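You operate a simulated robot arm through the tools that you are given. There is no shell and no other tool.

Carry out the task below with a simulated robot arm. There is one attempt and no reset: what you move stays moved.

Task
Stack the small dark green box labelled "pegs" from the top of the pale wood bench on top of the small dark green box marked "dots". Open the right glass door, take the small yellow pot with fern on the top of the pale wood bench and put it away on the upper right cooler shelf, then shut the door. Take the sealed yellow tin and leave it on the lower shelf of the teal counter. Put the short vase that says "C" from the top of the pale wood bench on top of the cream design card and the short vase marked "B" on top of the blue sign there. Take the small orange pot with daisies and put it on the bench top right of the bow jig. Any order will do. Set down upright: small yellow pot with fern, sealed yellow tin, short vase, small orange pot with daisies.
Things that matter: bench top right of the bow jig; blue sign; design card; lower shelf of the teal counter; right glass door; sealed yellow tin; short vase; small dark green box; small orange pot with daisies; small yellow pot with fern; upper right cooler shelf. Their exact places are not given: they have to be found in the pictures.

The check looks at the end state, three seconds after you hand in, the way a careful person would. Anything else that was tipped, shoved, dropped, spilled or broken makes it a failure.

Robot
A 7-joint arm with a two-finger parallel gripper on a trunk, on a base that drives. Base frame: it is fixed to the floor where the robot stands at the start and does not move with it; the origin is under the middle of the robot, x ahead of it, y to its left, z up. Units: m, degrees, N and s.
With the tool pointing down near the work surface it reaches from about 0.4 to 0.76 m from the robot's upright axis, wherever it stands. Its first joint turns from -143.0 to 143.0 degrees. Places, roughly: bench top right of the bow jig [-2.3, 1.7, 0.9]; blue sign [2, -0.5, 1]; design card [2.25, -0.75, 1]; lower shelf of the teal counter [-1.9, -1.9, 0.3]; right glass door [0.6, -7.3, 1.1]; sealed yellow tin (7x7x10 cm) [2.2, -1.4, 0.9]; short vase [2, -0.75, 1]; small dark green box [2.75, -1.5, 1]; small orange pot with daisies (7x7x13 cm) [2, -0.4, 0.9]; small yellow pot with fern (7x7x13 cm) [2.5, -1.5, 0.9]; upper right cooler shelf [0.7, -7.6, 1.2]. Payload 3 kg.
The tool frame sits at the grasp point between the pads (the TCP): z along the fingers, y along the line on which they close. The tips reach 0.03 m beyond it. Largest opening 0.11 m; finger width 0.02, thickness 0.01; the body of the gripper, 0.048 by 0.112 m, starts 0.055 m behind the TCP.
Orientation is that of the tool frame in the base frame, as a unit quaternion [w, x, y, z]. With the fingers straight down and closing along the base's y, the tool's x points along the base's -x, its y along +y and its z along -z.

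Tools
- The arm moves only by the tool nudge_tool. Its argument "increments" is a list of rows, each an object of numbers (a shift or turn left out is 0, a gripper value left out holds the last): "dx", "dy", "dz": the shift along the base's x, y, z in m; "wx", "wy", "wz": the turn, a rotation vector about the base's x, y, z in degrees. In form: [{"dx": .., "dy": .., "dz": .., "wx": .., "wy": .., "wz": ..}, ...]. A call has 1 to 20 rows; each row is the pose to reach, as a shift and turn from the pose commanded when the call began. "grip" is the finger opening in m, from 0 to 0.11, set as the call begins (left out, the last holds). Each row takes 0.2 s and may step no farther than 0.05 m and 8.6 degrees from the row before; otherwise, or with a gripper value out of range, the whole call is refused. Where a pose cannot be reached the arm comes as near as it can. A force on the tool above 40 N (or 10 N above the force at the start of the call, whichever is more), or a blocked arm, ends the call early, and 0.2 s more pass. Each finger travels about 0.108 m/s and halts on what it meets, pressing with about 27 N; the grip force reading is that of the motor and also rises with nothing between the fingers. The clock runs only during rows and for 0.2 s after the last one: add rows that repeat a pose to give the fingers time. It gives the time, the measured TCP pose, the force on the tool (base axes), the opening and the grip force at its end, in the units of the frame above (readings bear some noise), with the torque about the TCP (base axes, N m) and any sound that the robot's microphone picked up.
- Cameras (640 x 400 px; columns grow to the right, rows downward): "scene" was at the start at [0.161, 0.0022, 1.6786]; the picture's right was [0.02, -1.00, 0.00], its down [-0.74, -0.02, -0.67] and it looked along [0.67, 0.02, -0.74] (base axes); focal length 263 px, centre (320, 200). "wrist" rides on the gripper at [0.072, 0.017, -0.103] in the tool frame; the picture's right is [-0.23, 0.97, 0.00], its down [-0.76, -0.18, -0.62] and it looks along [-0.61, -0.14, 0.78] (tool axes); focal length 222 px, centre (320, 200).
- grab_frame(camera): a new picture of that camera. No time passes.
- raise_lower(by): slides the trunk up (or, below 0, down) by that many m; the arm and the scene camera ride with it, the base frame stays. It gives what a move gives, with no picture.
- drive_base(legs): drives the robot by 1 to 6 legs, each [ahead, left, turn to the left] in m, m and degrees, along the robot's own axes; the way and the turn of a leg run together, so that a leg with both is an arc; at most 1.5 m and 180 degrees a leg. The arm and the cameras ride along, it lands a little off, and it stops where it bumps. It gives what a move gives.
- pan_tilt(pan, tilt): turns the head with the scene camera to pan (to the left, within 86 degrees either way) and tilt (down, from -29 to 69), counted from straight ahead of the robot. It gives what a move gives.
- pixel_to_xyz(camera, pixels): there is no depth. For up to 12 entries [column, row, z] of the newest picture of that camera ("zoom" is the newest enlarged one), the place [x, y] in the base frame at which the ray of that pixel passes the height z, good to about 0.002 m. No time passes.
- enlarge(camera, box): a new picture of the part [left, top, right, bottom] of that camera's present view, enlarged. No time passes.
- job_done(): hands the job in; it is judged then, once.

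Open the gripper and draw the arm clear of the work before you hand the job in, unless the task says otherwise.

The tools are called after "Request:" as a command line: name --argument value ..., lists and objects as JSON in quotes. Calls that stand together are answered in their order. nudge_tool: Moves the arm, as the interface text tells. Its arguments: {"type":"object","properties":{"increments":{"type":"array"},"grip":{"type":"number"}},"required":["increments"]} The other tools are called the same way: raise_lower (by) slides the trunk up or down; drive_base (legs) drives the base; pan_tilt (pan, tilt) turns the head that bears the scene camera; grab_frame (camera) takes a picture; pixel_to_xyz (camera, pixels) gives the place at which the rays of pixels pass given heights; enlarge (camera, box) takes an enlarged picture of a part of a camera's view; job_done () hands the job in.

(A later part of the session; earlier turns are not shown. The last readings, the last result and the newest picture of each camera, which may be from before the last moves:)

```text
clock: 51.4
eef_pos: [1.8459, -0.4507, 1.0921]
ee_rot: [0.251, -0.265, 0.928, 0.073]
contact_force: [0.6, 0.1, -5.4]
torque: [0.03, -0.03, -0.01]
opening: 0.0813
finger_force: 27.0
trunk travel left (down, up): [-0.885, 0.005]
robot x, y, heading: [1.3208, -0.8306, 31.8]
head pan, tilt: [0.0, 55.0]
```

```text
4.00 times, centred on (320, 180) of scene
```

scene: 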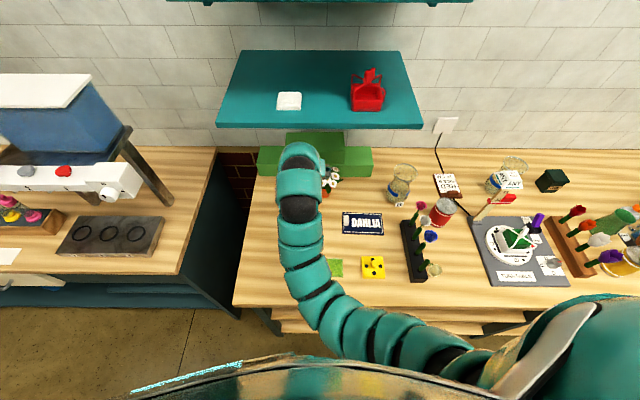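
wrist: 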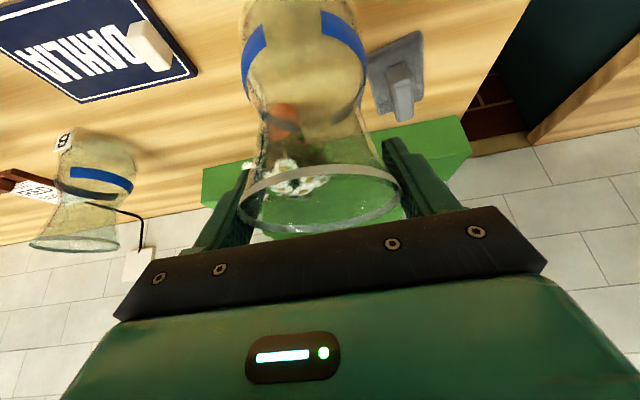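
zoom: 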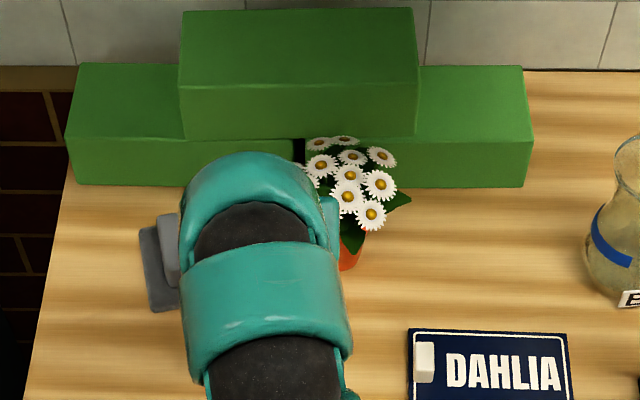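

The vase hangs upright, weighing about 5.4 N. I lift it to z≈1.23, well above all neighbours.

Request:
nudge_tool --increments '[{"dz": 0.035}, {"dz": 0.07}, {"dz": 0.105}, {"dz": 0.14}]'

Request:
grab_frame --camera "scene"

```text
clock: 52.4
eef_pos: [1.8451, -0.4499, 1.2311]
ee_rot: [0.251, -0.263, 0.929, 0.072]
contact_force: [-0.9, 0.7, -5.7]
torque: [0.01, 0.0, -0.03]
opening: 0.0815
finger_force: 27.1
trunk travel left (down, up): [-0.885, 0.005]
robot x, y, heading: [1.3155, -0.8302, 31.5]
head pan, tilt: [0.0, 55.0]
```

```text
taken
```

scene: 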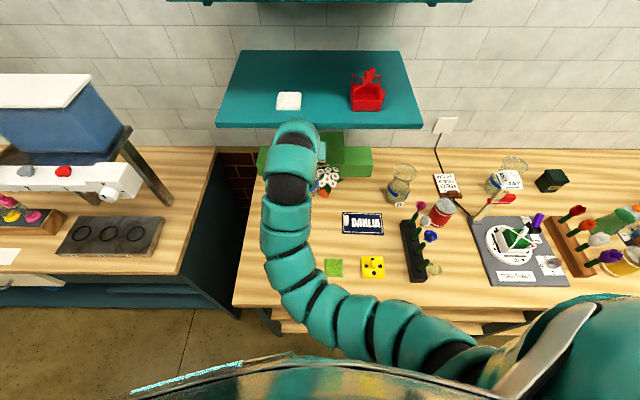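

I check where the lower teal wall shelf is, since the wrist must not hit it: query its front and back edges at several heights along with the wall line at bench height.

Request:
pixel_to_xyz --camera "scene" --pixels '[[500, 149, 0.9], [420, 148, 0.9], [240, 51, 1.3], [397, 51, 1.3], [240, 51, 1.4], [397, 51, 1.4], [218, 108, 1.3], [422, 108, 1.3], [218, 108, 1.4], [422, 108, 1.4]]'

```text
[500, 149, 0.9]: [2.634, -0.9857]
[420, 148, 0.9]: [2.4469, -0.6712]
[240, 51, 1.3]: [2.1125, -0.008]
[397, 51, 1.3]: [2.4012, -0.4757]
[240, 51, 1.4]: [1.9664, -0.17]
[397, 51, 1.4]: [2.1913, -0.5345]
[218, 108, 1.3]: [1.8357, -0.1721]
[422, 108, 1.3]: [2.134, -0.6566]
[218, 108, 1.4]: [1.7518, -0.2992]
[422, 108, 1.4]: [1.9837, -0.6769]
```

The shelf spans u −0.07…0.46 (left of the card) at z≈1.3, so the card is free above. I back off 0.25 m, shift right 0.55 m and look again before approaching the card.

Request:
drive_base --legs '[[-0.25, 0, 0], [0, -0.55, 0.4]]'

Request:
grab_frame --camera "scene"

Request:
grab_frame --camera "wrist"

```text
clock: 57.0
eef_pos: [1.9214, -1.0534, 1.2307]
ee_rot: [0.252, -0.264, 0.928, 0.072]
contact_force: [0.6, -0.5, -5.4]
torque: [0.01, 0.0, -0.03]
opening: 0.0812
finger_force: 26.8
trunk travel left (down, up): [-0.885, 0.005]
robot x, y, heading: [1.3914, -1.4265, 31.6]
head pan, tilt: [0.0, 55.0]
```

```text
taken
```

scene: 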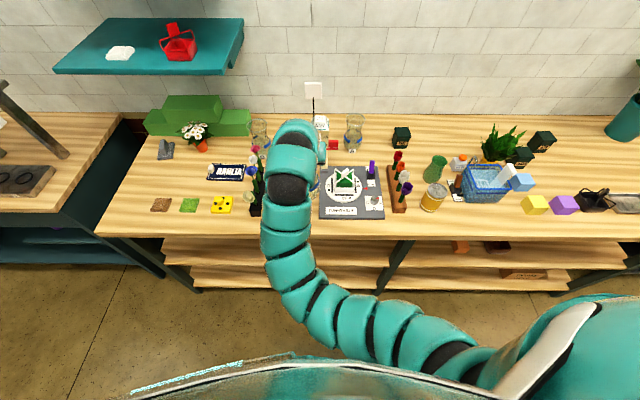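

```text
taken
```

wrist: 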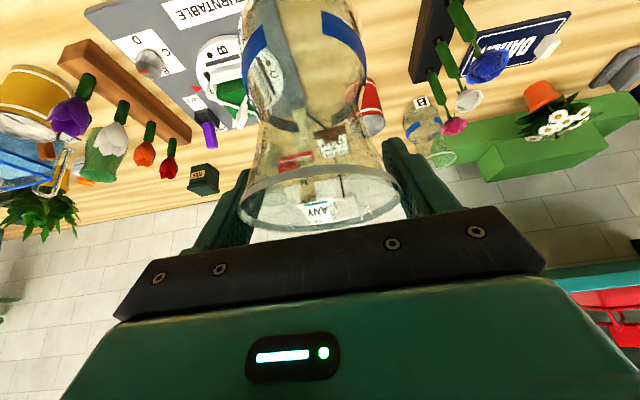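

The vase is at u≈0.70, n≈0.04, lined up with the card (u≈0.71). I drive forward 0.27 m with the vase base near z 1.09, above the red tin.

Request:
drive_base --legs '[[0.27, 0, 0]]'

Request:
grab_frame --camera "wrist"

Request:
grab_frame --camera "scene"

```text
clock: 58.9
eef_pos: [2.1531, -0.9129, 1.2308]
ee_rot: [0.252, -0.263, 0.929, 0.071]
contact_force: [0.7, 0.2, -0.4]
torque: [-0.06, 0.02, 0.02]
opening: 0.04
finger_force: 0.2
trunk travel left (down, up): [-0.885, 0.005]
robot x, y, heading: [1.6249, -1.285, 31.7]
head pan, tilt: [0.0, 55.0]
```

```text
taken
```

wrist: 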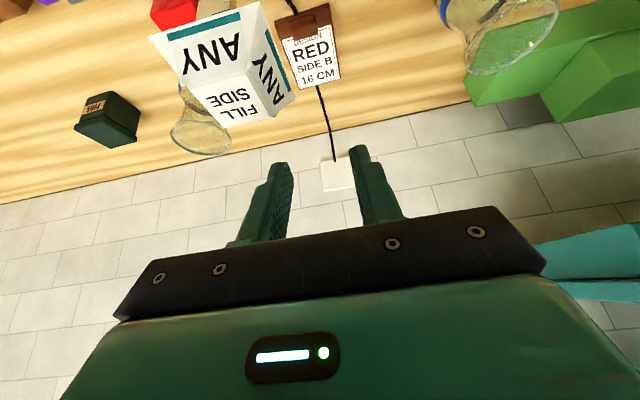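

```text
taken
```

scene: 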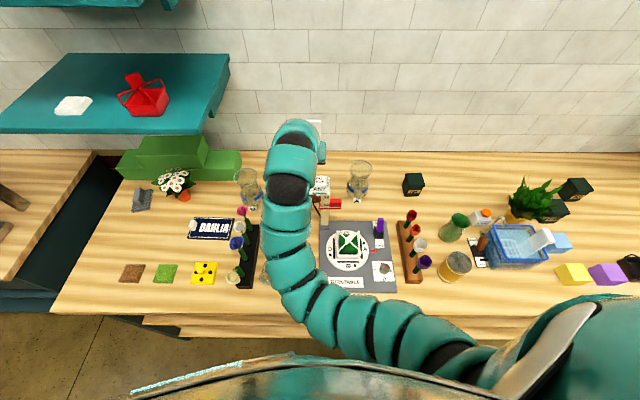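

The gripper is empty (opening 0.04): vase C slipped out during the drive. I look closely at where it went.

Request:
enlarge --camera "scene" --box '[180, 140, 400, 310]'

Request:
enlarge --camera "wrist" --box '[0, 0, 640, 220]'

```text
2.35 times, centred on (290, 225) of scene
```

zoom: 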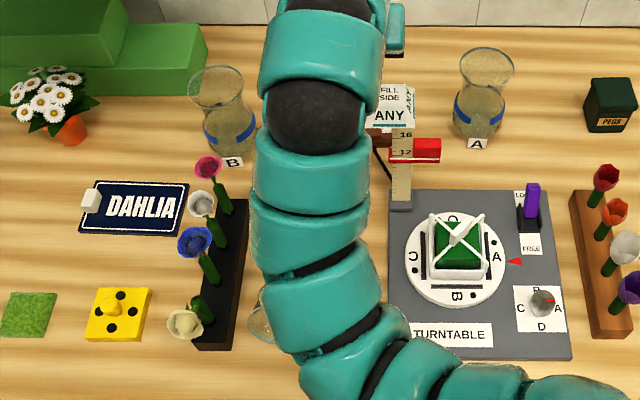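

```text
1.00 times, centred on (320, 110) of wrist (not enlarged: the box is as wide or as high as the picture)
```

zoom: 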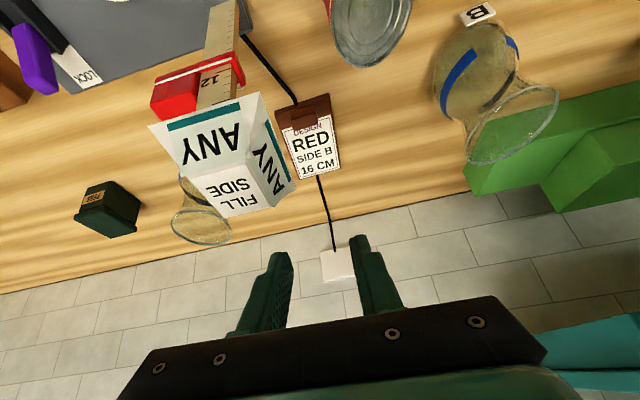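

A glass edge shows at about (264,276), near the bench front beneath the arm. I back away straight (the arm is well above) and look again.

Request:
drive_base --legs '[[-0.25, 0, 0]]'

Request:
grab_frame --camera "scene"

Request:
grab_frame --camera "wrist"

```text
clock: 60.7
eef_pos: [1.94, -1.0427, 1.2333]
ee_rot: [0.253, -0.263, 0.928, 0.073]
contact_force: [-0.7, -0.6, 0.0]
torque: [0.01, -0.02, -0.01]
opening: 0.0395
finger_force: 0.1
trunk travel left (down, up): [-0.885, 0.005]
robot x, y, heading: [1.4126, -1.4186, 31.6]
head pan, tilt: [0.0, 55.0]
```

```text
taken
```

scene: 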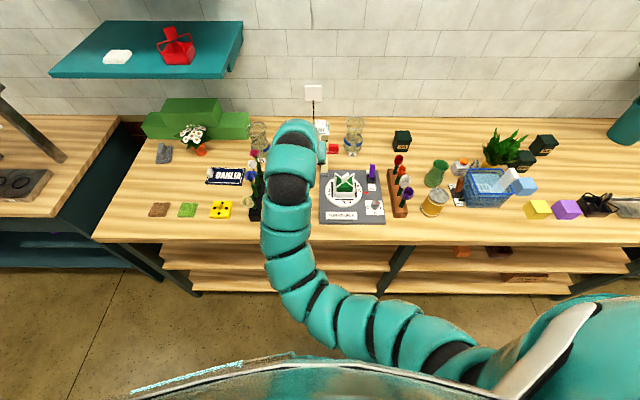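

```text
taken
```

wrist: 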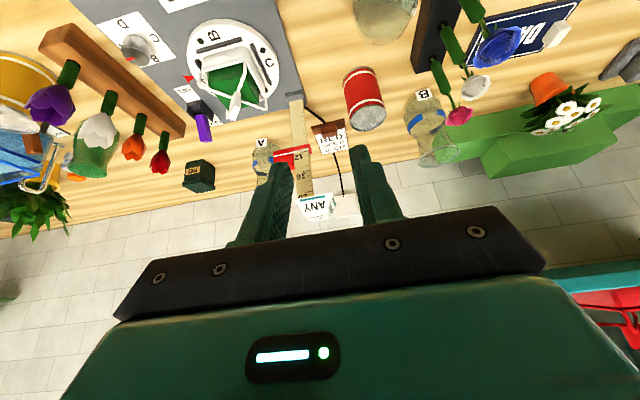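

In the wrist view a glass shape appears at the top (385,15). I move the arm away to the left for a clear look at it.

Request:
enlarge --camera "wrist" --box '[280, 0, 480, 125]'

Request:
drive_base --legs '[[-0.35, 0, 0]]'

Request:
pan_tilt --pan 0 --tilt 40

Request:
grab_frame --camera "scene"

Request:
grab_frame --camera "wrist"

```text
3.20 times, centred on (380, 62) of wrist
```

zoom: 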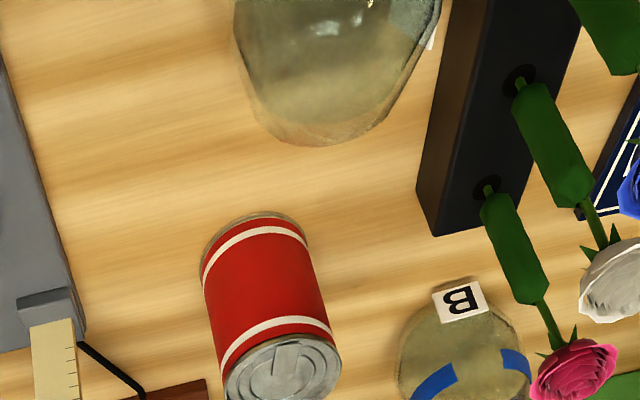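

```text
clock: 63.0
eef_pos: [1.6438, -1.2264, 1.2325]
ee_rot: [0.253, -0.264, 0.928, 0.072]
contact_force: [-0.3, -0.9, 0.1]
torque: [0.03, 0.03, 0.03]
opening: 0.0398
finger_force: 0.0
trunk travel left (down, up): [-0.885, 0.005]
robot x, y, heading: [1.1157, -1.5999, 31.8]
head pan, tilt: [0.0, 55.0]
```

```text
clock: 63.7
eef_pos: [1.644, -1.2257, 1.2319]
ee_rot: [0.252, -0.263, 0.928, 0.072]
contact_force: [-0.4, 0.4, 0.0]
torque: [0.03, 0.0, -0.01]
opening: 0.0401
finger_force: 0.0
trunk travel left (down, up): [-0.885, 0.005]
robot x, y, heading: [1.1203, -1.6008, 31.8]
head pan, tilt: [0.0, 40.0]
```

```text
taken
```

scene: 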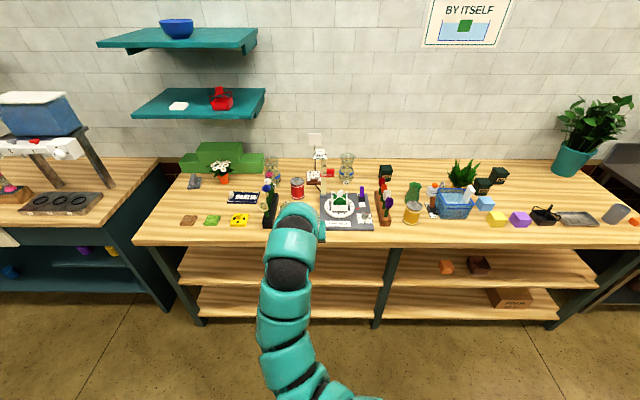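

```text
taken
```

wrist: 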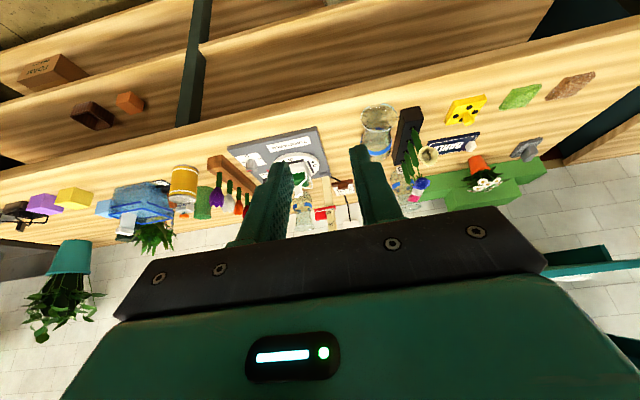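

The vase is visible in the wrist view at about (380,130). I enlarge it.

Request:
enlarge --camera "wrist" --box '[320, 70, 464, 160]'

Request:
pixel_to_xyz --camera "wrist" --pixels '[[380, 107, 0.9], [380, 150, 0.9], [362, 125, 0.94], [397, 125, 0.94]]'

```text
4.44 times, centred on (392, 115) of wrist
```

zoom: 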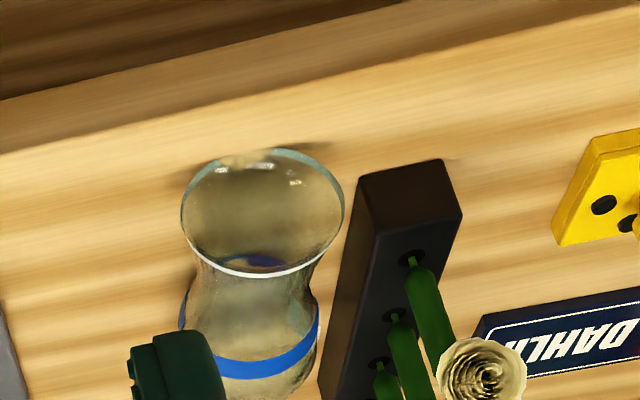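

```text
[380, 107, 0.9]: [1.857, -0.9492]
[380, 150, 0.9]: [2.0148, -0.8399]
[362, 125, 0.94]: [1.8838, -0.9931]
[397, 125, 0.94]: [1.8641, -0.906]
```

Vase C lies on its side near the bench front, mouth toward the robot, between the black flower block and the turntable; it looks whole and nothing else appears displaced. I open the gripper and slide the base left 0.12 m to look at it squarely with the wrist camera.

Request:
nudge_tool --increments '[{"dz": 0}, {"dz": 0}, {"dz": 0}]' --grip 0.11

Request:
drive_base --legs '[[0, 0.12, 0]]'

Request:
grab_frame --camera "wrist"

Request:
enlarge --camera "wrist" --box '[250, 60, 410, 160]'

```text
clock: 64.5
eef_pos: [1.644, -1.2252, 1.2318]
ee_rot: [0.253, -0.264, 0.928, 0.073]
contact_force: [-0.1, -1.0, -0.5]
torque: [0.0, -0.04, -0.02]
opening: 0.1101
finger_force: 0.0
trunk travel left (down, up): [-0.885, 0.005]
robot x, y, heading: [1.1173, -1.6025, 31.6]
head pan, tilt: [0.0, 40.0]
```

```text
clock: 65.8
eef_pos: [1.581, -1.1256, 1.2322]
ee_rot: [0.253, -0.264, 0.928, 0.071]
contact_force: [0.1, 0.4, 0.4]
torque: [0.0, -0.02, 0.04]
opening: 0.1097
finger_force: 0.1
trunk travel left (down, up): [-0.885, 0.005]
robot x, y, heading: [1.0519, -1.5023, 31.6]
head pan, tilt: [0.0, 40.0]
```

```text
taken
```

wrist: 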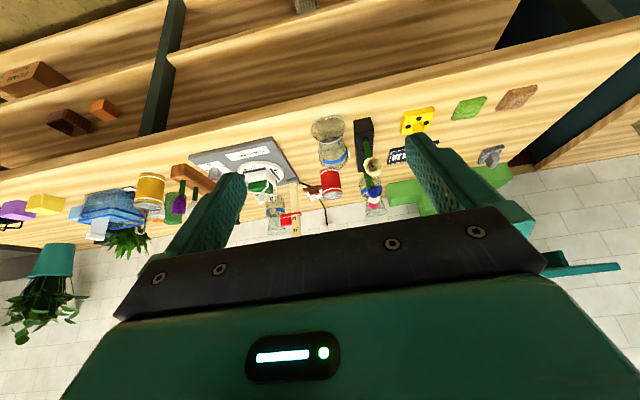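

```text
4.00 times, centred on (330, 110) of wrist
```

zoom: 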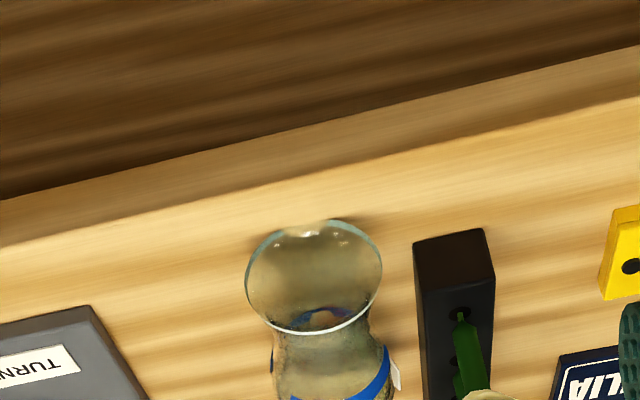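

I locate the lying rim: its lowest point on the bench and its top and sides.

Request:
pixel_to_xyz --camera "zoom" --pixels '[[300, 226, 0.9], [315, 333, 0.982], [246, 285, 0.941], [382, 265, 0.941], [398, 390, 0.91], [340, 390, 0.985], [415, 240, 0.93], [485, 228, 0.93], [85, 308, 0.905]]'

Request:
enlarge --camera "wrist" --box '[270, 100, 398, 180]'

```text
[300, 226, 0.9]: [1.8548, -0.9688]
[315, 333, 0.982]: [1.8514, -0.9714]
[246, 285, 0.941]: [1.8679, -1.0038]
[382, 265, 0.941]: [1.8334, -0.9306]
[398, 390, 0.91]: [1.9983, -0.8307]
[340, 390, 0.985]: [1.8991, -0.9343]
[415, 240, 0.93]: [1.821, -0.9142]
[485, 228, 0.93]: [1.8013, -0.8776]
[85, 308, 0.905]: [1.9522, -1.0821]
```

```text
5.00 times, centred on (334, 140) of wrist
```

zoom: 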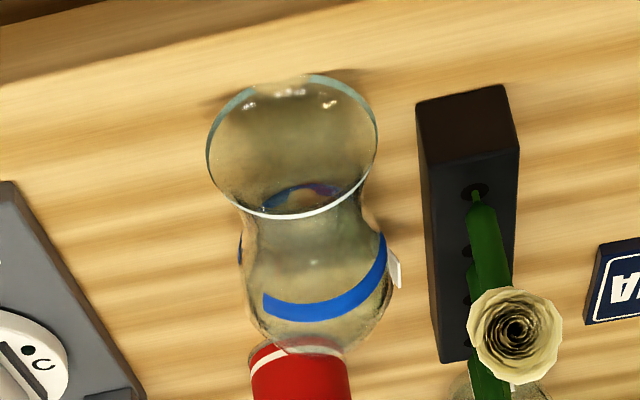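

The vase lies close beside the black flower block, so I measure that block's bottom and top front edges exactly.

Request:
pixel_to_xyz --camera "zoom" --pixels '[[417, 103, 0.9], [505, 86, 0.9], [427, 163, 0.93], [519, 148, 0.93], [427, 163, 0.94], [519, 148, 0.94], [441, 360, 0.93], [292, 77, 0.9], [292, 218, 0.98], [207, 155, 0.94], [378, 130, 0.94]]'

```text
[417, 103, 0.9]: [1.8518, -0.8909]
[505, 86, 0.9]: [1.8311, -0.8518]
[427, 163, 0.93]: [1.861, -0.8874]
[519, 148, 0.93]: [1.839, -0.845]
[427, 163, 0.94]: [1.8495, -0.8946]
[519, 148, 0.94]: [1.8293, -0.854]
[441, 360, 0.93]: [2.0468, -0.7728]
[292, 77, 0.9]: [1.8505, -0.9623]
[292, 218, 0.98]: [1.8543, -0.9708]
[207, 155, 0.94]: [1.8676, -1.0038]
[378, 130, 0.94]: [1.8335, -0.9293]
```

The block's right face is only ~2 cm from the rim's left edge, so I will grip the rim shallowly, from the front, to stand the vase up again. First, in free space before the bench, I pitch the tool to 20° below horizontal and lower it to z≈1.0.

Request:
nudge_tool --increments '[{"dz": -0.029, "wx": 2.62, "wy": -4.26}, {"dz": -0.058, "wx": 5.24, "wy": -8.52}, {"dz": -0.087, "wx": 7.86, "wy": -12.8}, {"dz": -0.116, "wx": 10.5, "wy": -17.05}, {"dz": -0.145, "wx": 13.1, "wy": -21.3}, {"dz": -0.174, "wx": 15.7, "wy": -25.6}, {"dz": -0.203, "wx": 18.3, "wy": -29.8}, {"dz": -0.232, "wx": 20.96, "wy": -34.1}]' --grip 0.1

```text
clock: 67.6
eef_pos: [1.5808, -1.1257, 0.9995]
ee_rot: [0.556, -0.224, 0.785, 0.158]
contact_force: [-0.1, -0.3, 0.2]
torque: [0.0, -0.02, 0.0]
opening: 0.1
finger_force: 0.1
trunk travel left (down, up): [-0.885, 0.005]
robot x, y, heading: [1.0534, -1.4981, 31.7]
head pan, tilt: [0.0, 40.0]
```

The posture holds. I drive forward 0.2 m so the tool arrives just short of the vase's mouth, then yaw slightly to align with the vase axis (heading ≈25°).

Request:
drive_base --legs '[[0.18, 0, 0]]'

Request:
nudge_tool --increments '[{"dz": -0.025, "wz": -3.2}, {"dz": -0.05, "wz": -6.5}]'

Request:
grab_frame --camera "wrist"

Request:
grab_frame --camera "scene"

```text
clock: 69.1
eef_pos: [1.7337, -1.0321, 1.0009]
ee_rot: [0.555, -0.224, 0.785, 0.158]
contact_force: [-1.0, 0.8, -0.6]
torque: [-0.03, -0.05, -0.01]
opening: 0.1001
finger_force: 0.0
trunk travel left (down, up): [-0.885, 0.005]
robot x, y, heading: [1.2065, -1.4049, 31.7]
head pan, tilt: [0.0, 40.0]
```

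```text
clock: 69.7
eef_pos: [1.7357, -1.0304, 0.9505]
ee_rot: [0.563, -0.178, 0.797, 0.125]
contact_force: [0.6, 0.0, 0.4]
torque: [0.06, -0.03, 0.0]
opening: 0.1
finger_force: 0.3
trunk travel left (down, up): [-0.885, 0.005]
robot x, y, heading: [1.2036, -1.4065, 31.7]
head pan, tilt: [0.0, 40.0]
```

```text
taken
```

wrist: 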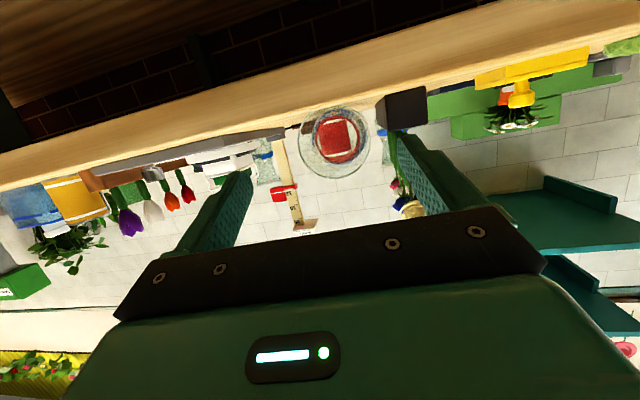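

```text
taken
```

scene: 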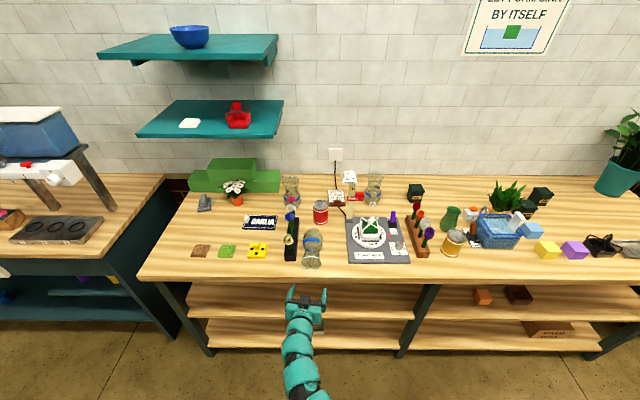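

The scene view now shows the lying vase at (313,248) and the gripper just before the bench edge. I enlarge for alignment.

Request:
enlarge --camera "scene" --box '[250, 200, 390, 340]'

Request:
enlarge --camera "scene" --box '[264, 215, 360, 275]'

```text
2.86 times, centred on (320, 270) of scene
```

zoom: 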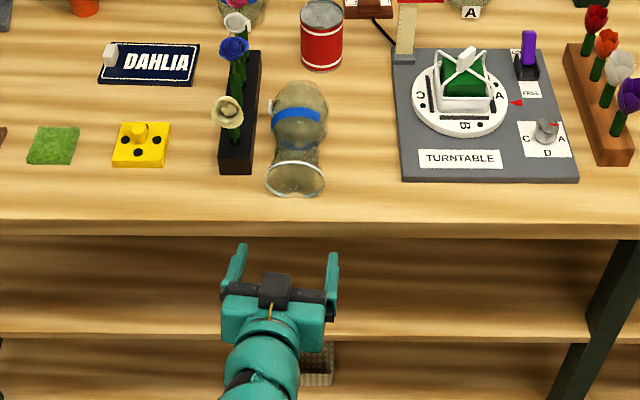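

```text
6.67 times, centred on (312, 245) of scene
```

zoom: 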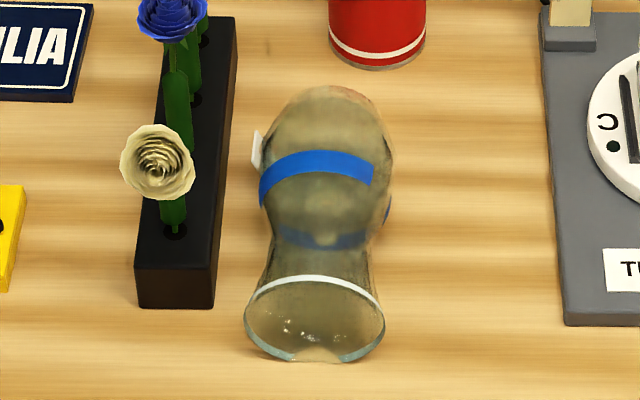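

I locate the rim again in this clear view.

Request:
pixel_to_xyz --camera "zoom" --pixels '[[244, 325, 0.941], [385, 322, 0.941], [312, 276, 0.982], [318, 362, 0.9], [258, 180, 0.944], [394, 165, 0.944], [330, 86, 0.93], [212, 308, 0.9], [237, 105, 0.94], [560, 320, 0.9]]'

```text
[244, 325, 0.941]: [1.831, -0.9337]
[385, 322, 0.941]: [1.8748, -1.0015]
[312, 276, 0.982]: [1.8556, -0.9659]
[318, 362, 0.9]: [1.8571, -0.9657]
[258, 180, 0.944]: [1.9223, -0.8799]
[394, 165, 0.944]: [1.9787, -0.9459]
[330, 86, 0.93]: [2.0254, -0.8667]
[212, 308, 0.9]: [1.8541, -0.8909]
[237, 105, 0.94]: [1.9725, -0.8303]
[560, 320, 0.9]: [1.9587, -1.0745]
```

Rim centre ≈(1.855,-0.967,0.941), axis heading ≈29°. I yaw +4° and advance so that the fingers straddle the rim shallowly (TCP 5 mm past it).

Request:
nudge_tool --increments '[{"dx": 0.02, "dy": 0.011, "dz": -0.002, "wz": 2}, {"dx": 0.05, "dy": 0.027, "dz": -0.004, "wz": 4}, {"dx": 0.085, "dy": 0.0455, "dz": -0.006, "wz": 4}, {"dx": 0.107, "dy": 0.0575, "dz": -0.0075, "wz": 4}, {"dx": 0.1233, "dy": 0.0659, "dz": -0.0075, "wz": 4}]'

Request:
enlarge --camera "scene" --box '[264, 215, 360, 275]'

Request:
grab_frame --camera "wrist"

```text
clock: 70.9
eef_pos: [1.858, -0.9652, 0.9425]
ee_rot: [0.558, -0.207, 0.79, 0.146]
contact_force: [0.5, -0.3, 0.2]
torque: [-0.01, 0.0, 0.01]
opening: 0.0998
finger_force: 0.1
trunk travel left (down, up): [-0.885, 0.005]
robot x, y, heading: [1.2035, -1.4087, 31.9]
head pan, tilt: [0.0, 40.0]
```

```text
6.67 times, centred on (312, 245) of scene
```

zoom: 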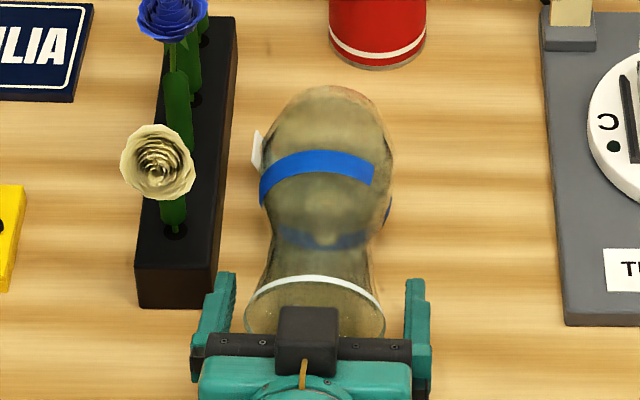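

```text
taken
```

wrist: 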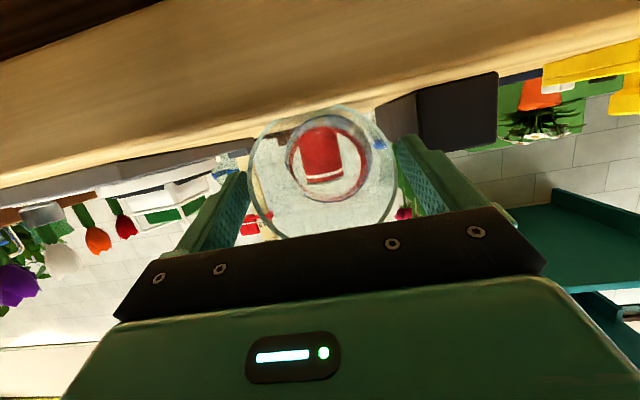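

The rim is centred between the fingers with the left one clear of the block. I close.

Request:
nudge_tool --increments '[{"dz": 0}, {"dz": 0}, {"dz": 0}, {"dz": 0}]' --grip 0.05

Request:
enlarge --camera "scene" --box '[264, 215, 360, 275]'

```text
clock: 71.9
eef_pos: [1.8566, -0.9663, 0.9424]
ee_rot: [0.559, -0.206, 0.79, 0.146]
contact_force: [-0.7, -0.1, 0.4]
torque: [-0.05, 0.16, 0.04]
opening: 0.0752
finger_force: 27.7
trunk travel left (down, up): [-0.885, 0.005]
robot x, y, heading: [1.204, -1.4072, 31.6]
head pan, tilt: [0.0, 40.0]
```

```text
6.67 times, centred on (312, 245) of scene
```

zoom: 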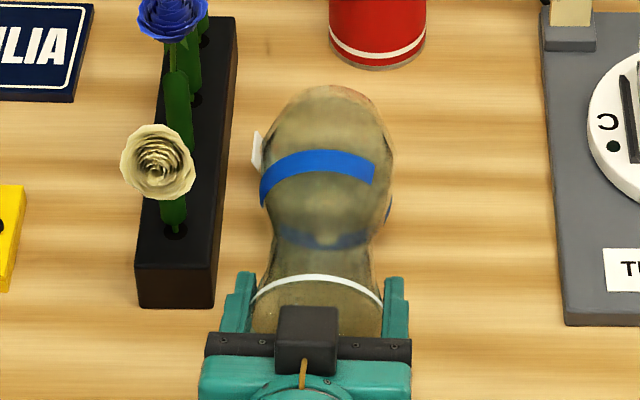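

Held at 0.075 m, just behind the rim lip. I lift slowly 4 cm and watch how the vase hangs.

Request:
nudge_tool --increments '[{"dz": 0.01}, {"dz": 0.02}, {"dz": 0.03}, {"dz": 0.04}, {"dz": 0.04}]'

Request:
enlarge --camera "scene" --box '[264, 205, 360, 265]'

Request:
grab_frame --camera "wrist"

```text
clock: 73.1
eef_pos: [1.8561, -0.9652, 0.9807]
ee_rot: [0.559, -0.206, 0.79, 0.144]
contact_force: [-0.6, -0.4, -5.4]
torque: [-0.32, 0.54, 0.02]
opening: 0.0756
finger_force: 26.7
trunk travel left (down, up): [-0.885, 0.005]
robot x, y, heading: [1.2023, -1.4069, 31.8]
head pan, tilt: [0.0, 40.0]
```

```text
6.67 times, centred on (312, 235) of scene
```

zoom: 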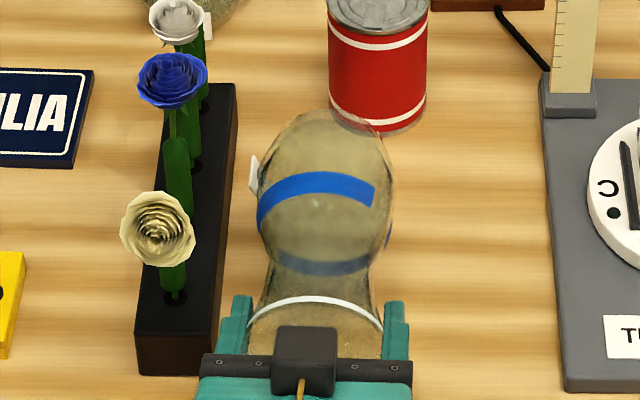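

```text
taken
```

wrist: 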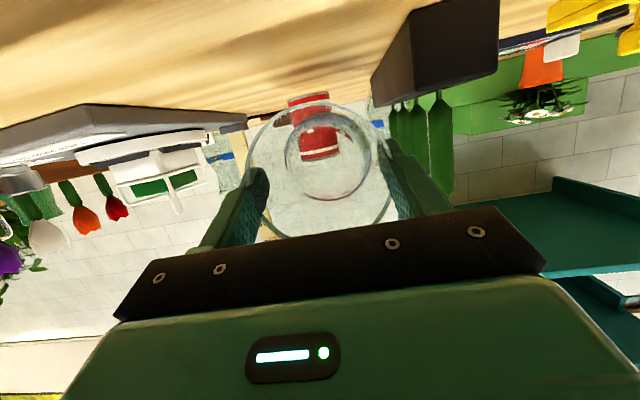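

It is held firmly (full weight on the gripper, vase horizontal). I raise it to z≈1.11 and draw the tool 0.13 m toward the robot, to get room for pitching down.

Request:
nudge_tool --increments '[{"dz": 0.022}, {"dz": 0.044}, {"dz": 0.066}, {"dz": 0.088, "dx": -0.018, "dy": -0.011}, {"dz": 0.11, "dx": -0.037, "dy": -0.023}, {"dz": 0.13, "dx": -0.056, "dy": -0.034}, {"dz": 0.13, "dx": -0.074, "dy": -0.045}, {"dz": 0.13, "dx": -0.093, "dy": -0.057}, {"dz": 0.13, "dx": -0.111, "dy": -0.068}]'

```text
clock: 75.1
eef_pos: [1.7461, -1.0329, 1.1126]
ee_rot: [0.558, -0.206, 0.791, 0.145]
contact_force: [0.3, 0.2, -5.8]
torque: [-0.34, 0.58, 0.01]
opening: 0.0751
finger_force: 26.5
trunk travel left (down, up): [-0.885, 0.005]
robot x, y, heading: [1.2047, -1.4071, 31.7]
head pan, tilt: [0.0, 40.0]
```

Now I drive forward in short gentle legs with the vase held level above the bench.

Request:
drive_base --legs '[[0.03, 0, 0], [0.03, 0, 0], [0.04, 0, 0], [0.04, 0, 0], [0.04, 0, 0]]'

Request:
grab_frame --camera "scene"

```text
clock: 77.8
eef_pos: [1.9004, -0.9369, 1.1102]
ee_rot: [0.556, -0.207, 0.792, 0.145]
contact_force: [0.5, -0.1, -6.4]
torque: [-0.37, 0.61, -0.01]
opening: 0.0753
finger_force: 26.7
trunk travel left (down, up): [-0.885, 0.005]
robot x, y, heading: [1.3612, -1.3093, 31.9]
head pan, tilt: [0.0, 40.0]
```

```text
taken
```

scene: 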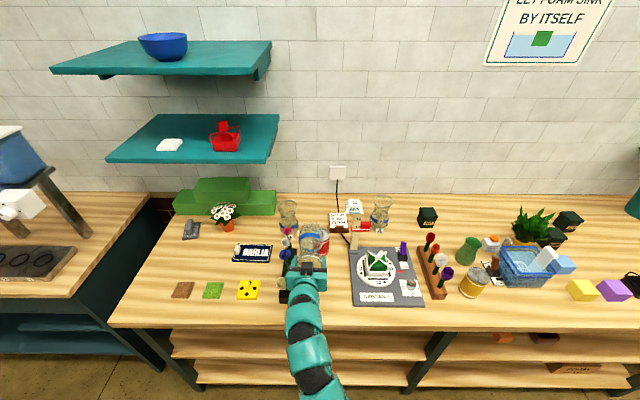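

Still held level and steady. I enlarge the area around the card, red tin and ruler post to measure clearances for the placement.

Request:
enlarge --camera "scene" --box '[300, 190, 420, 265]'

```text
5.33 times, centred on (360, 228) of scene
```

zoom: 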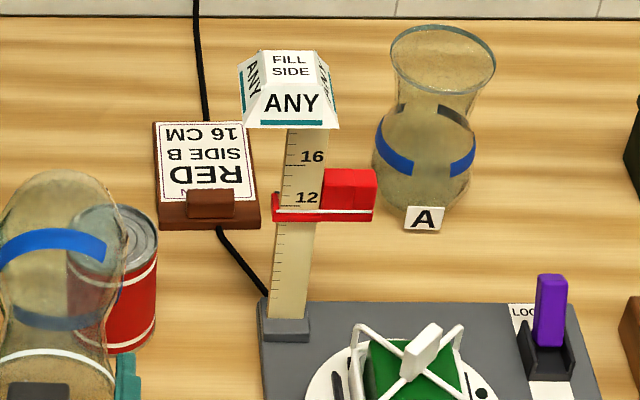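

I query the post, sign, card and tin geometry.

Request:
pixel_to_xyz --camera "zoom" --pixels '[[288, 318, 0.925], [305, 130, 1.06], [305, 130, 1.09], [305, 130, 1.12], [243, 126, 1.09], [338, 128, 1.09], [288, 62, 1.15], [160, 124, 0.915], [247, 122, 0.915], [258, 215, 0.915], [162, 218, 0.915], [130, 225, 1.0]]'

Request:
pixel_to_xyz --camera "zoom" --pixels '[[130, 225, 0.98], [130, 225, 1.02], [122, 352, 0.9], [156, 335, 0.9], [157, 240, 1.0], [210, 190, 0.94], [190, 218, 0.94], [232, 218, 0.94], [160, 232, 0.9], [260, 228, 0.9]]'

```text
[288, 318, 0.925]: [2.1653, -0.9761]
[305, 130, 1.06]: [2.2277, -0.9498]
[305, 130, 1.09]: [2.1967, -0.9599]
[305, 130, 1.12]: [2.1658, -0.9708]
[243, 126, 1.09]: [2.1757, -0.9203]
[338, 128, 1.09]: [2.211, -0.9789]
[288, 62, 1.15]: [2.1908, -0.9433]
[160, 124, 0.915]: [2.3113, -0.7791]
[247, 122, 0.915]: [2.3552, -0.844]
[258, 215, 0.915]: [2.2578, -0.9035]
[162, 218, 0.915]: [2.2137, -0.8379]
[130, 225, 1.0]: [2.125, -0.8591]
```

```text
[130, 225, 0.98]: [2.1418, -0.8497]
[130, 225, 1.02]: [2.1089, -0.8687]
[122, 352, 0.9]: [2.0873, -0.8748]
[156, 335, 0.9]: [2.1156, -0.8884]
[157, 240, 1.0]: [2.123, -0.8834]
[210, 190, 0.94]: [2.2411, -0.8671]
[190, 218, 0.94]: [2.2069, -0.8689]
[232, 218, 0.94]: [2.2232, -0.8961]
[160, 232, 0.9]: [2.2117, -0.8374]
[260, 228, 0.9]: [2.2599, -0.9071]
```

The ruler sign spans u 0.73–0.80 at z 1.12–1.17 — that is what the vase hit; I'll avoid that lane. Now I pitch the tool down by 70° in place so that the vase swings toward upright above the free patch of bench.

Request:
nudge_tool --increments '[{"wx": -3.8, "wy": 6.8}, {"wx": -7.6, "wy": 13.6}, {"wx": -11.4, "wy": 20.4}, {"wx": -15.2, "wy": 27.2}, {"wx": -19, "wy": 33.9}, {"wx": -22.8, "wy": 40.7}, {"wx": -26.6, "wy": 47.5}, {"wx": -30.4, "wy": 54.3}, {"wx": -34.2, "wy": 61.1}]'

Request:
grab_frame --camera "scene"

Request:
grab_frame --camera "wrist"

```text
clock: 79.8
eef_pos: [1.8986, -0.9385, 1.1133]
ee_rot: [0.002, -0.255, 0.967, 0.002]
contact_force: [-1.7, 0.8, -5.9]
torque: [-0.04, 0.09, 0.02]
opening: 0.0754
finger_force: 27.0
trunk travel left (down, up): [-0.885, 0.005]
robot x, y, heading: [1.3586, -1.3081, 31.6]
head pan, tilt: [0.0, 40.0]
```

```text
taken
```

scene: 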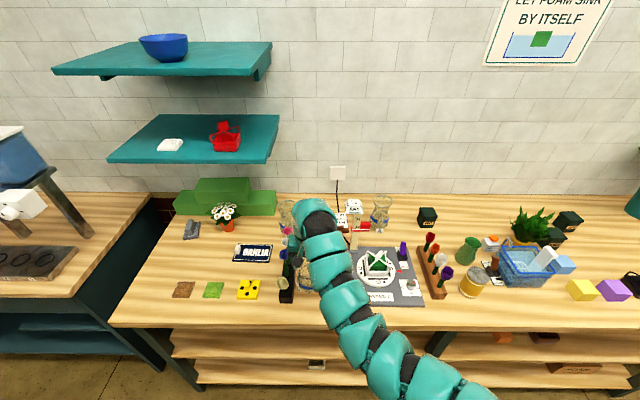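

```text
taken
```

wrist: 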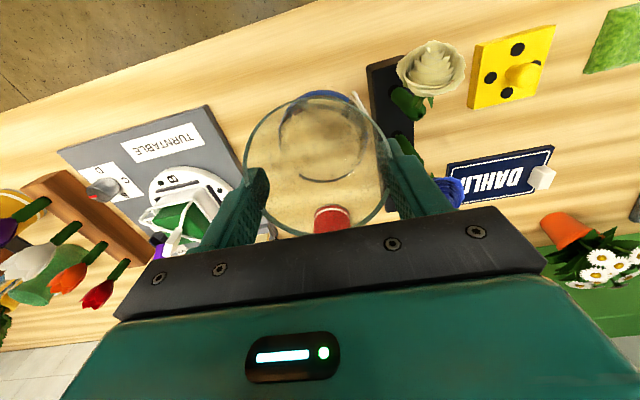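

The torque says the vase hangs only about 8° off vertical. I pitch 8° further and lower it gently toward the bench, reading the force.

Request:
nudge_tool --increments '[{"wx": -2, "wy": 3.5, "dz": -0.015}, {"wx": -3.9, "wy": 7, "dz": -0.03}, {"wx": -3.9, "wy": 7, "dz": -0.04}, {"wx": -3.9, "wy": 7, "dz": -0.05}]'

Request:
grab_frame --camera "wrist"

```text
clock: 80.8
eef_pos: [1.8992, -0.9397, 1.0612]
ee_rot: [-0.065, -0.253, 0.965, -0.017]
contact_force: [0.5, -0.2, -5.8]
torque: [-0.02, -0.01, 0.01]
opening: 0.0755
finger_force: 26.5
trunk travel left (down, up): [-0.885, 0.005]
robot x, y, heading: [1.3546, -1.3116, 32.0]
head pan, tilt: [0.0, 40.0]
```

```text
taken
```

wrist: 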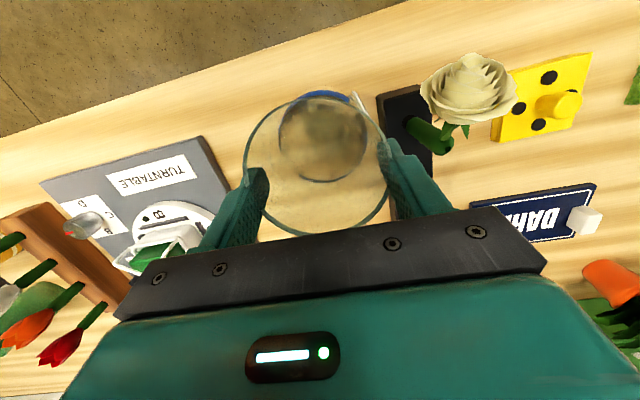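

Torque is now zero, so the vase is vertical. I shift it 3 cm right (away from the cream rose) and lower in small steps until it touches.

Request:
nudge_tool --increments '[{"dx": 0.008, "dy": -0.0127}, {"dx": 0.016, "dy": -0.0255}, {"dx": 0.016, "dy": -0.0255, "dz": -0.006}, {"dx": 0.016, "dy": -0.0255, "dz": -0.012}]'

Request:
nudge_tool --increments '[{"dz": -0.003}, {"dz": -0.006}]'

```text
clock: 81.8
eef_pos: [1.9146, -0.9645, 1.0536]
ee_rot: [-0.062, -0.252, 0.966, -0.015]
contact_force: [4.2, 2.6, 22.8]
torque: [0.0, 0.04, -0.08]
opening: 0.0747
finger_force: 26.4
trunk travel left (down, up): [-0.885, 0.005]
robot x, y, heading: [1.3594, -1.3107, 31.6]
head pan, tilt: [0.0, 40.0]
```

```text
clock: 82.4
eef_pos: [1.9124, -0.9651, 1.0451]
ee_rot: [-0.065, -0.252, 0.965, -0.017]
contact_force: [2.0, 2.5, 19.9]
torque: [-0.09, 0.19, -0.02]
opening: 0.0752
finger_force: 26.5
trunk travel left (down, up): [-0.885, 0.005]
robot x, y, heading: [1.3555, -1.3101, 31.9]
head pan, tilt: [0.0, 40.0]
```

It touches down (force +20 N). I ease up 3 mm to relieve the pressure, then open to 0.10.

Request:
nudge_tool --increments '[{"dz": 0.002}, {"dz": 0.003}]'

Request:
nudge_tool --increments '[{"dz": 0}, {"dz": 0}, {"dz": 0}]' --grip 0.1

Request:
grab_frame --camera "wrist"

```text
clock: 83.0
eef_pos: [1.9149, -0.9653, 1.0462]
ee_rot: [-0.066, -0.253, 0.965, -0.018]
contact_force: [-0.2, 0.0, -6.3]
torque: [-0.01, 0.01, 0.0]
opening: 0.0749
finger_force: 26.1
trunk travel left (down, up): [-0.885, 0.005]
robot x, y, heading: [1.3574, -1.3116, 31.6]
head pan, tilt: [0.0, 40.0]
```

```text
clock: 83.8
eef_pos: [1.914, -0.9639, 1.047]
ee_rot: [-0.064, -0.252, 0.965, -0.017]
contact_force: [0.7, -0.4, -0.3]
torque: [-0.01, -0.01, -0.03]
opening: 0.0997
finger_force: 0.1
trunk travel left (down, up): [-0.885, 0.005]
robot x, y, heading: [1.3562, -1.3131, 31.6]
head pan, tilt: [0.0, 40.0]
```

```text
taken
```

wrist: 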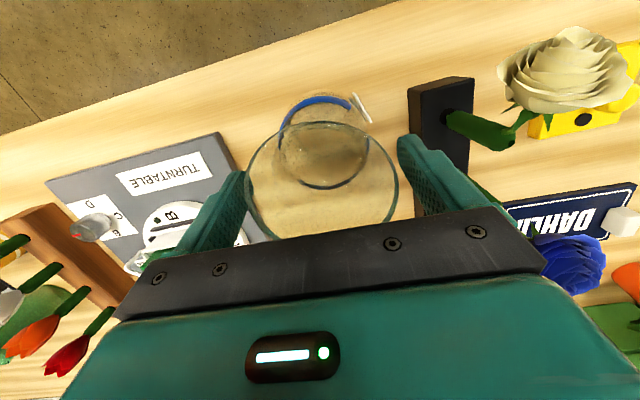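

The vase stands freely between the open fingers. I pitch the tool back to 60° in place around the rim for the regrasp.

Request:
nudge_tool --increments '[{"wx": 3.7, "wy": -6.6}, {"wx": 7.4, "wy": -13.3}, {"wx": 11.1, "wy": -19.9}, {"wx": 14.8, "wy": -26.5}, {"wx": 18.5, "wy": -33.2}]'

Request:
grab_frame --camera "wrist"

```text
clock: 85.0
eef_pos: [1.9147, -0.9653, 1.0497]
ee_rot: [0.257, -0.243, 0.933, 0.066]
contact_force: [0.5, 0.4, 0.8]
torque: [-0.02, 0.01, -0.04]
opening: 0.1
finger_force: 0.0
trunk travel left (down, up): [-0.885, 0.005]
robot x, y, heading: [1.3545, -1.3109, 31.5]
head pan, tilt: [0.0, 40.0]
```

```text
taken
```

wrist: 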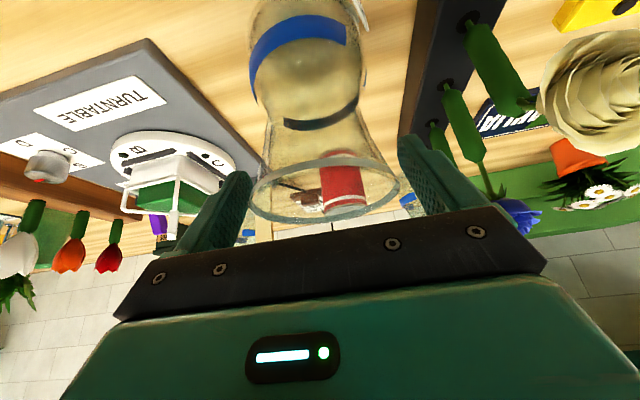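

The vase is upright with its rim between the fingers. I lower 8 mm and close.

Request:
nudge_tool --increments '[{"dz": -0.004}, {"dz": -0.008}]'

Request:
nudge_tool --increments '[{"dz": 0}, {"dz": 0}, {"dz": 0}, {"dz": 0}]' --grip 0.05

Request:
nudge_tool --increments '[{"dz": 0.02}, {"dz": 0.04}, {"dz": 0.06}, {"dz": 0.08}]'

Request:
grab_frame --camera "wrist"

```text
clock: 85.6
eef_pos: [1.9143, -0.9645, 1.0404]
ee_rot: [0.254, -0.245, 0.934, 0.066]
contact_force: [0.3, 0.6, -0.4]
torque: [0.01, 0.03, -0.02]
opening: 0.1
finger_force: 0.1
trunk travel left (down, up): [-0.885, 0.005]
robot x, y, heading: [1.3562, -1.3118, 31.8]
head pan, tilt: [0.0, 40.0]
```

```text
clock: 86.6
eef_pos: [1.913, -0.9645, 1.0392]
ee_rot: [0.254, -0.244, 0.934, 0.065]
contact_force: [-1.1, 2.1, -0.2]
torque: [0.24, 0.12, 0.06]
opening: 0.0756
finger_force: 26.7
trunk travel left (down, up): [-0.885, 0.005]
robot x, y, heading: [1.3586, -1.3144, 31.6]
head pan, tilt: [0.0, 40.0]
```

```text
clock: 87.6
eef_pos: [1.9148, -0.9648, 1.1191]
ee_rot: [0.254, -0.244, 0.934, 0.065]
contact_force: [-0.2, -0.5, -4.8]
torque: [0.01, 0.01, 0.02]
opening: 0.0756
finger_force: 27.0
trunk travel left (down, up): [-0.885, 0.005]
robot x, y, heading: [1.3576, -1.3125, 31.6]
head pan, tilt: [0.0, 40.0]
```

```text
taken
```

wrist: 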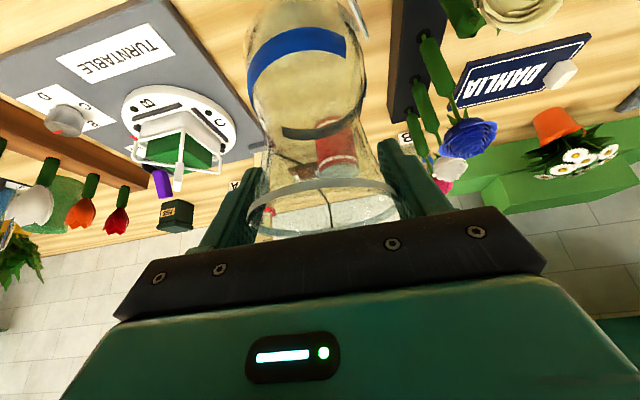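

Vase C is held again, upright. I raise it to z≈1.23 and then drive forward 0.23 m in short legs along u≈0.62, clear of the ruler sign and above the red tin.

Request:
nudge_tool --increments '[{"dz": 0.03}, {"dz": 0.06}, {"dz": 0.09}, {"dz": 0.115}]'

Request:
drive_base --legs '[[0.04, 0, 0], [0.05, 0, 0], [0.05, 0, 0], [0.05, 0, 0], [0.04, 0, 0]]'

Request:
grab_frame --camera "wrist"

Request:
grab_frame --camera "scene"

```text
clock: 88.6
eef_pos: [1.9144, -0.9644, 1.2335]
ee_rot: [0.254, -0.245, 0.934, 0.065]
contact_force: [0.0, 0.2, -6.2]
torque: [-0.02, -0.03, 0.0]
opening: 0.0753
finger_force: 27.2
trunk travel left (down, up): [-0.885, 0.005]
robot x, y, heading: [1.3628, -1.3104, 31.8]
head pan, tilt: [0.0, 40.0]
```

```text
clock: 91.5
eef_pos: [2.1115, -0.8413, 1.2323]
ee_rot: [0.252, -0.244, 0.934, 0.066]
contact_force: [0.4, 0.0, -6.6]
torque: [0.0, -0.01, 0.01]
opening: 0.0756
finger_force: 27.2
trunk travel left (down, up): [-0.885, 0.005]
robot x, y, heading: [1.553, -1.192, 31.6]
head pan, tilt: [0.0, 40.0]
```

```text
taken
```

wrist: 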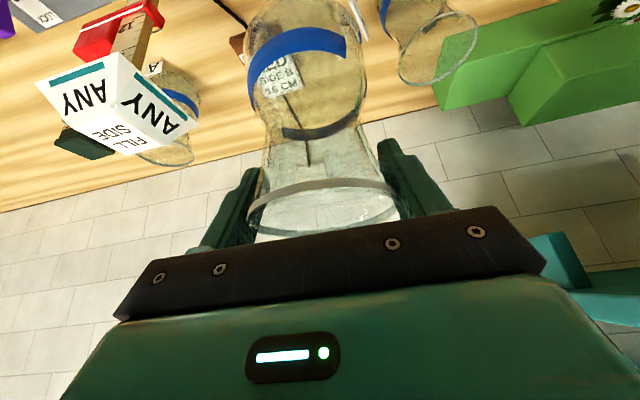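

```text
taken
```

scene: 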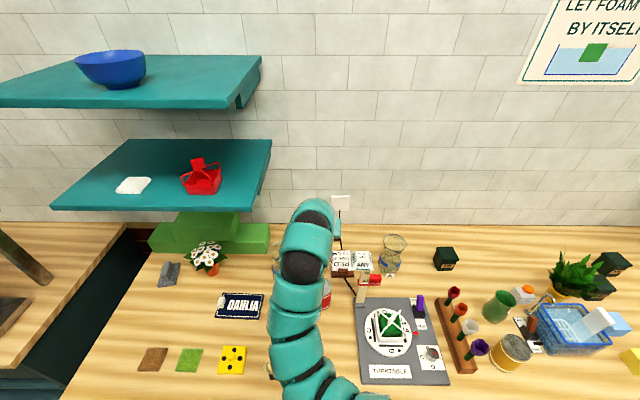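

All good; the sign is well to the side. I extend the arm forward 0.167 m toward the card's depth.

Request:
nudge_tool --increments '[{"dx": 0.0283, "dy": 0.0177}, {"dx": 0.0566, "dy": 0.0354}, {"dx": 0.085, "dy": 0.0531}, {"dx": 0.1133, "dy": 0.0708}, {"dx": 0.1416, "dy": 0.0885}]'

Request:
grab_frame --camera "wrist"

```text
clock: 92.7
eef_pos: [2.2524, -0.7533, 1.2331]
ee_rot: [0.253, -0.243, 0.934, 0.066]
contact_force: [-0.8, -0.8, -7.1]
torque: [0.01, 0.01, -0.01]
opening: 0.0757
finger_force: 26.9
trunk travel left (down, up): [-0.885, 0.005]
robot x, y, heading: [1.5507, -1.1932, 31.6]
head pan, tilt: [0.0, 40.0]
```

```text
taken
```

wrist: 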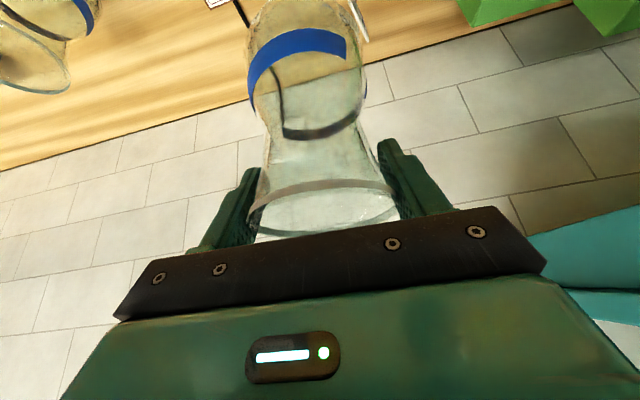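

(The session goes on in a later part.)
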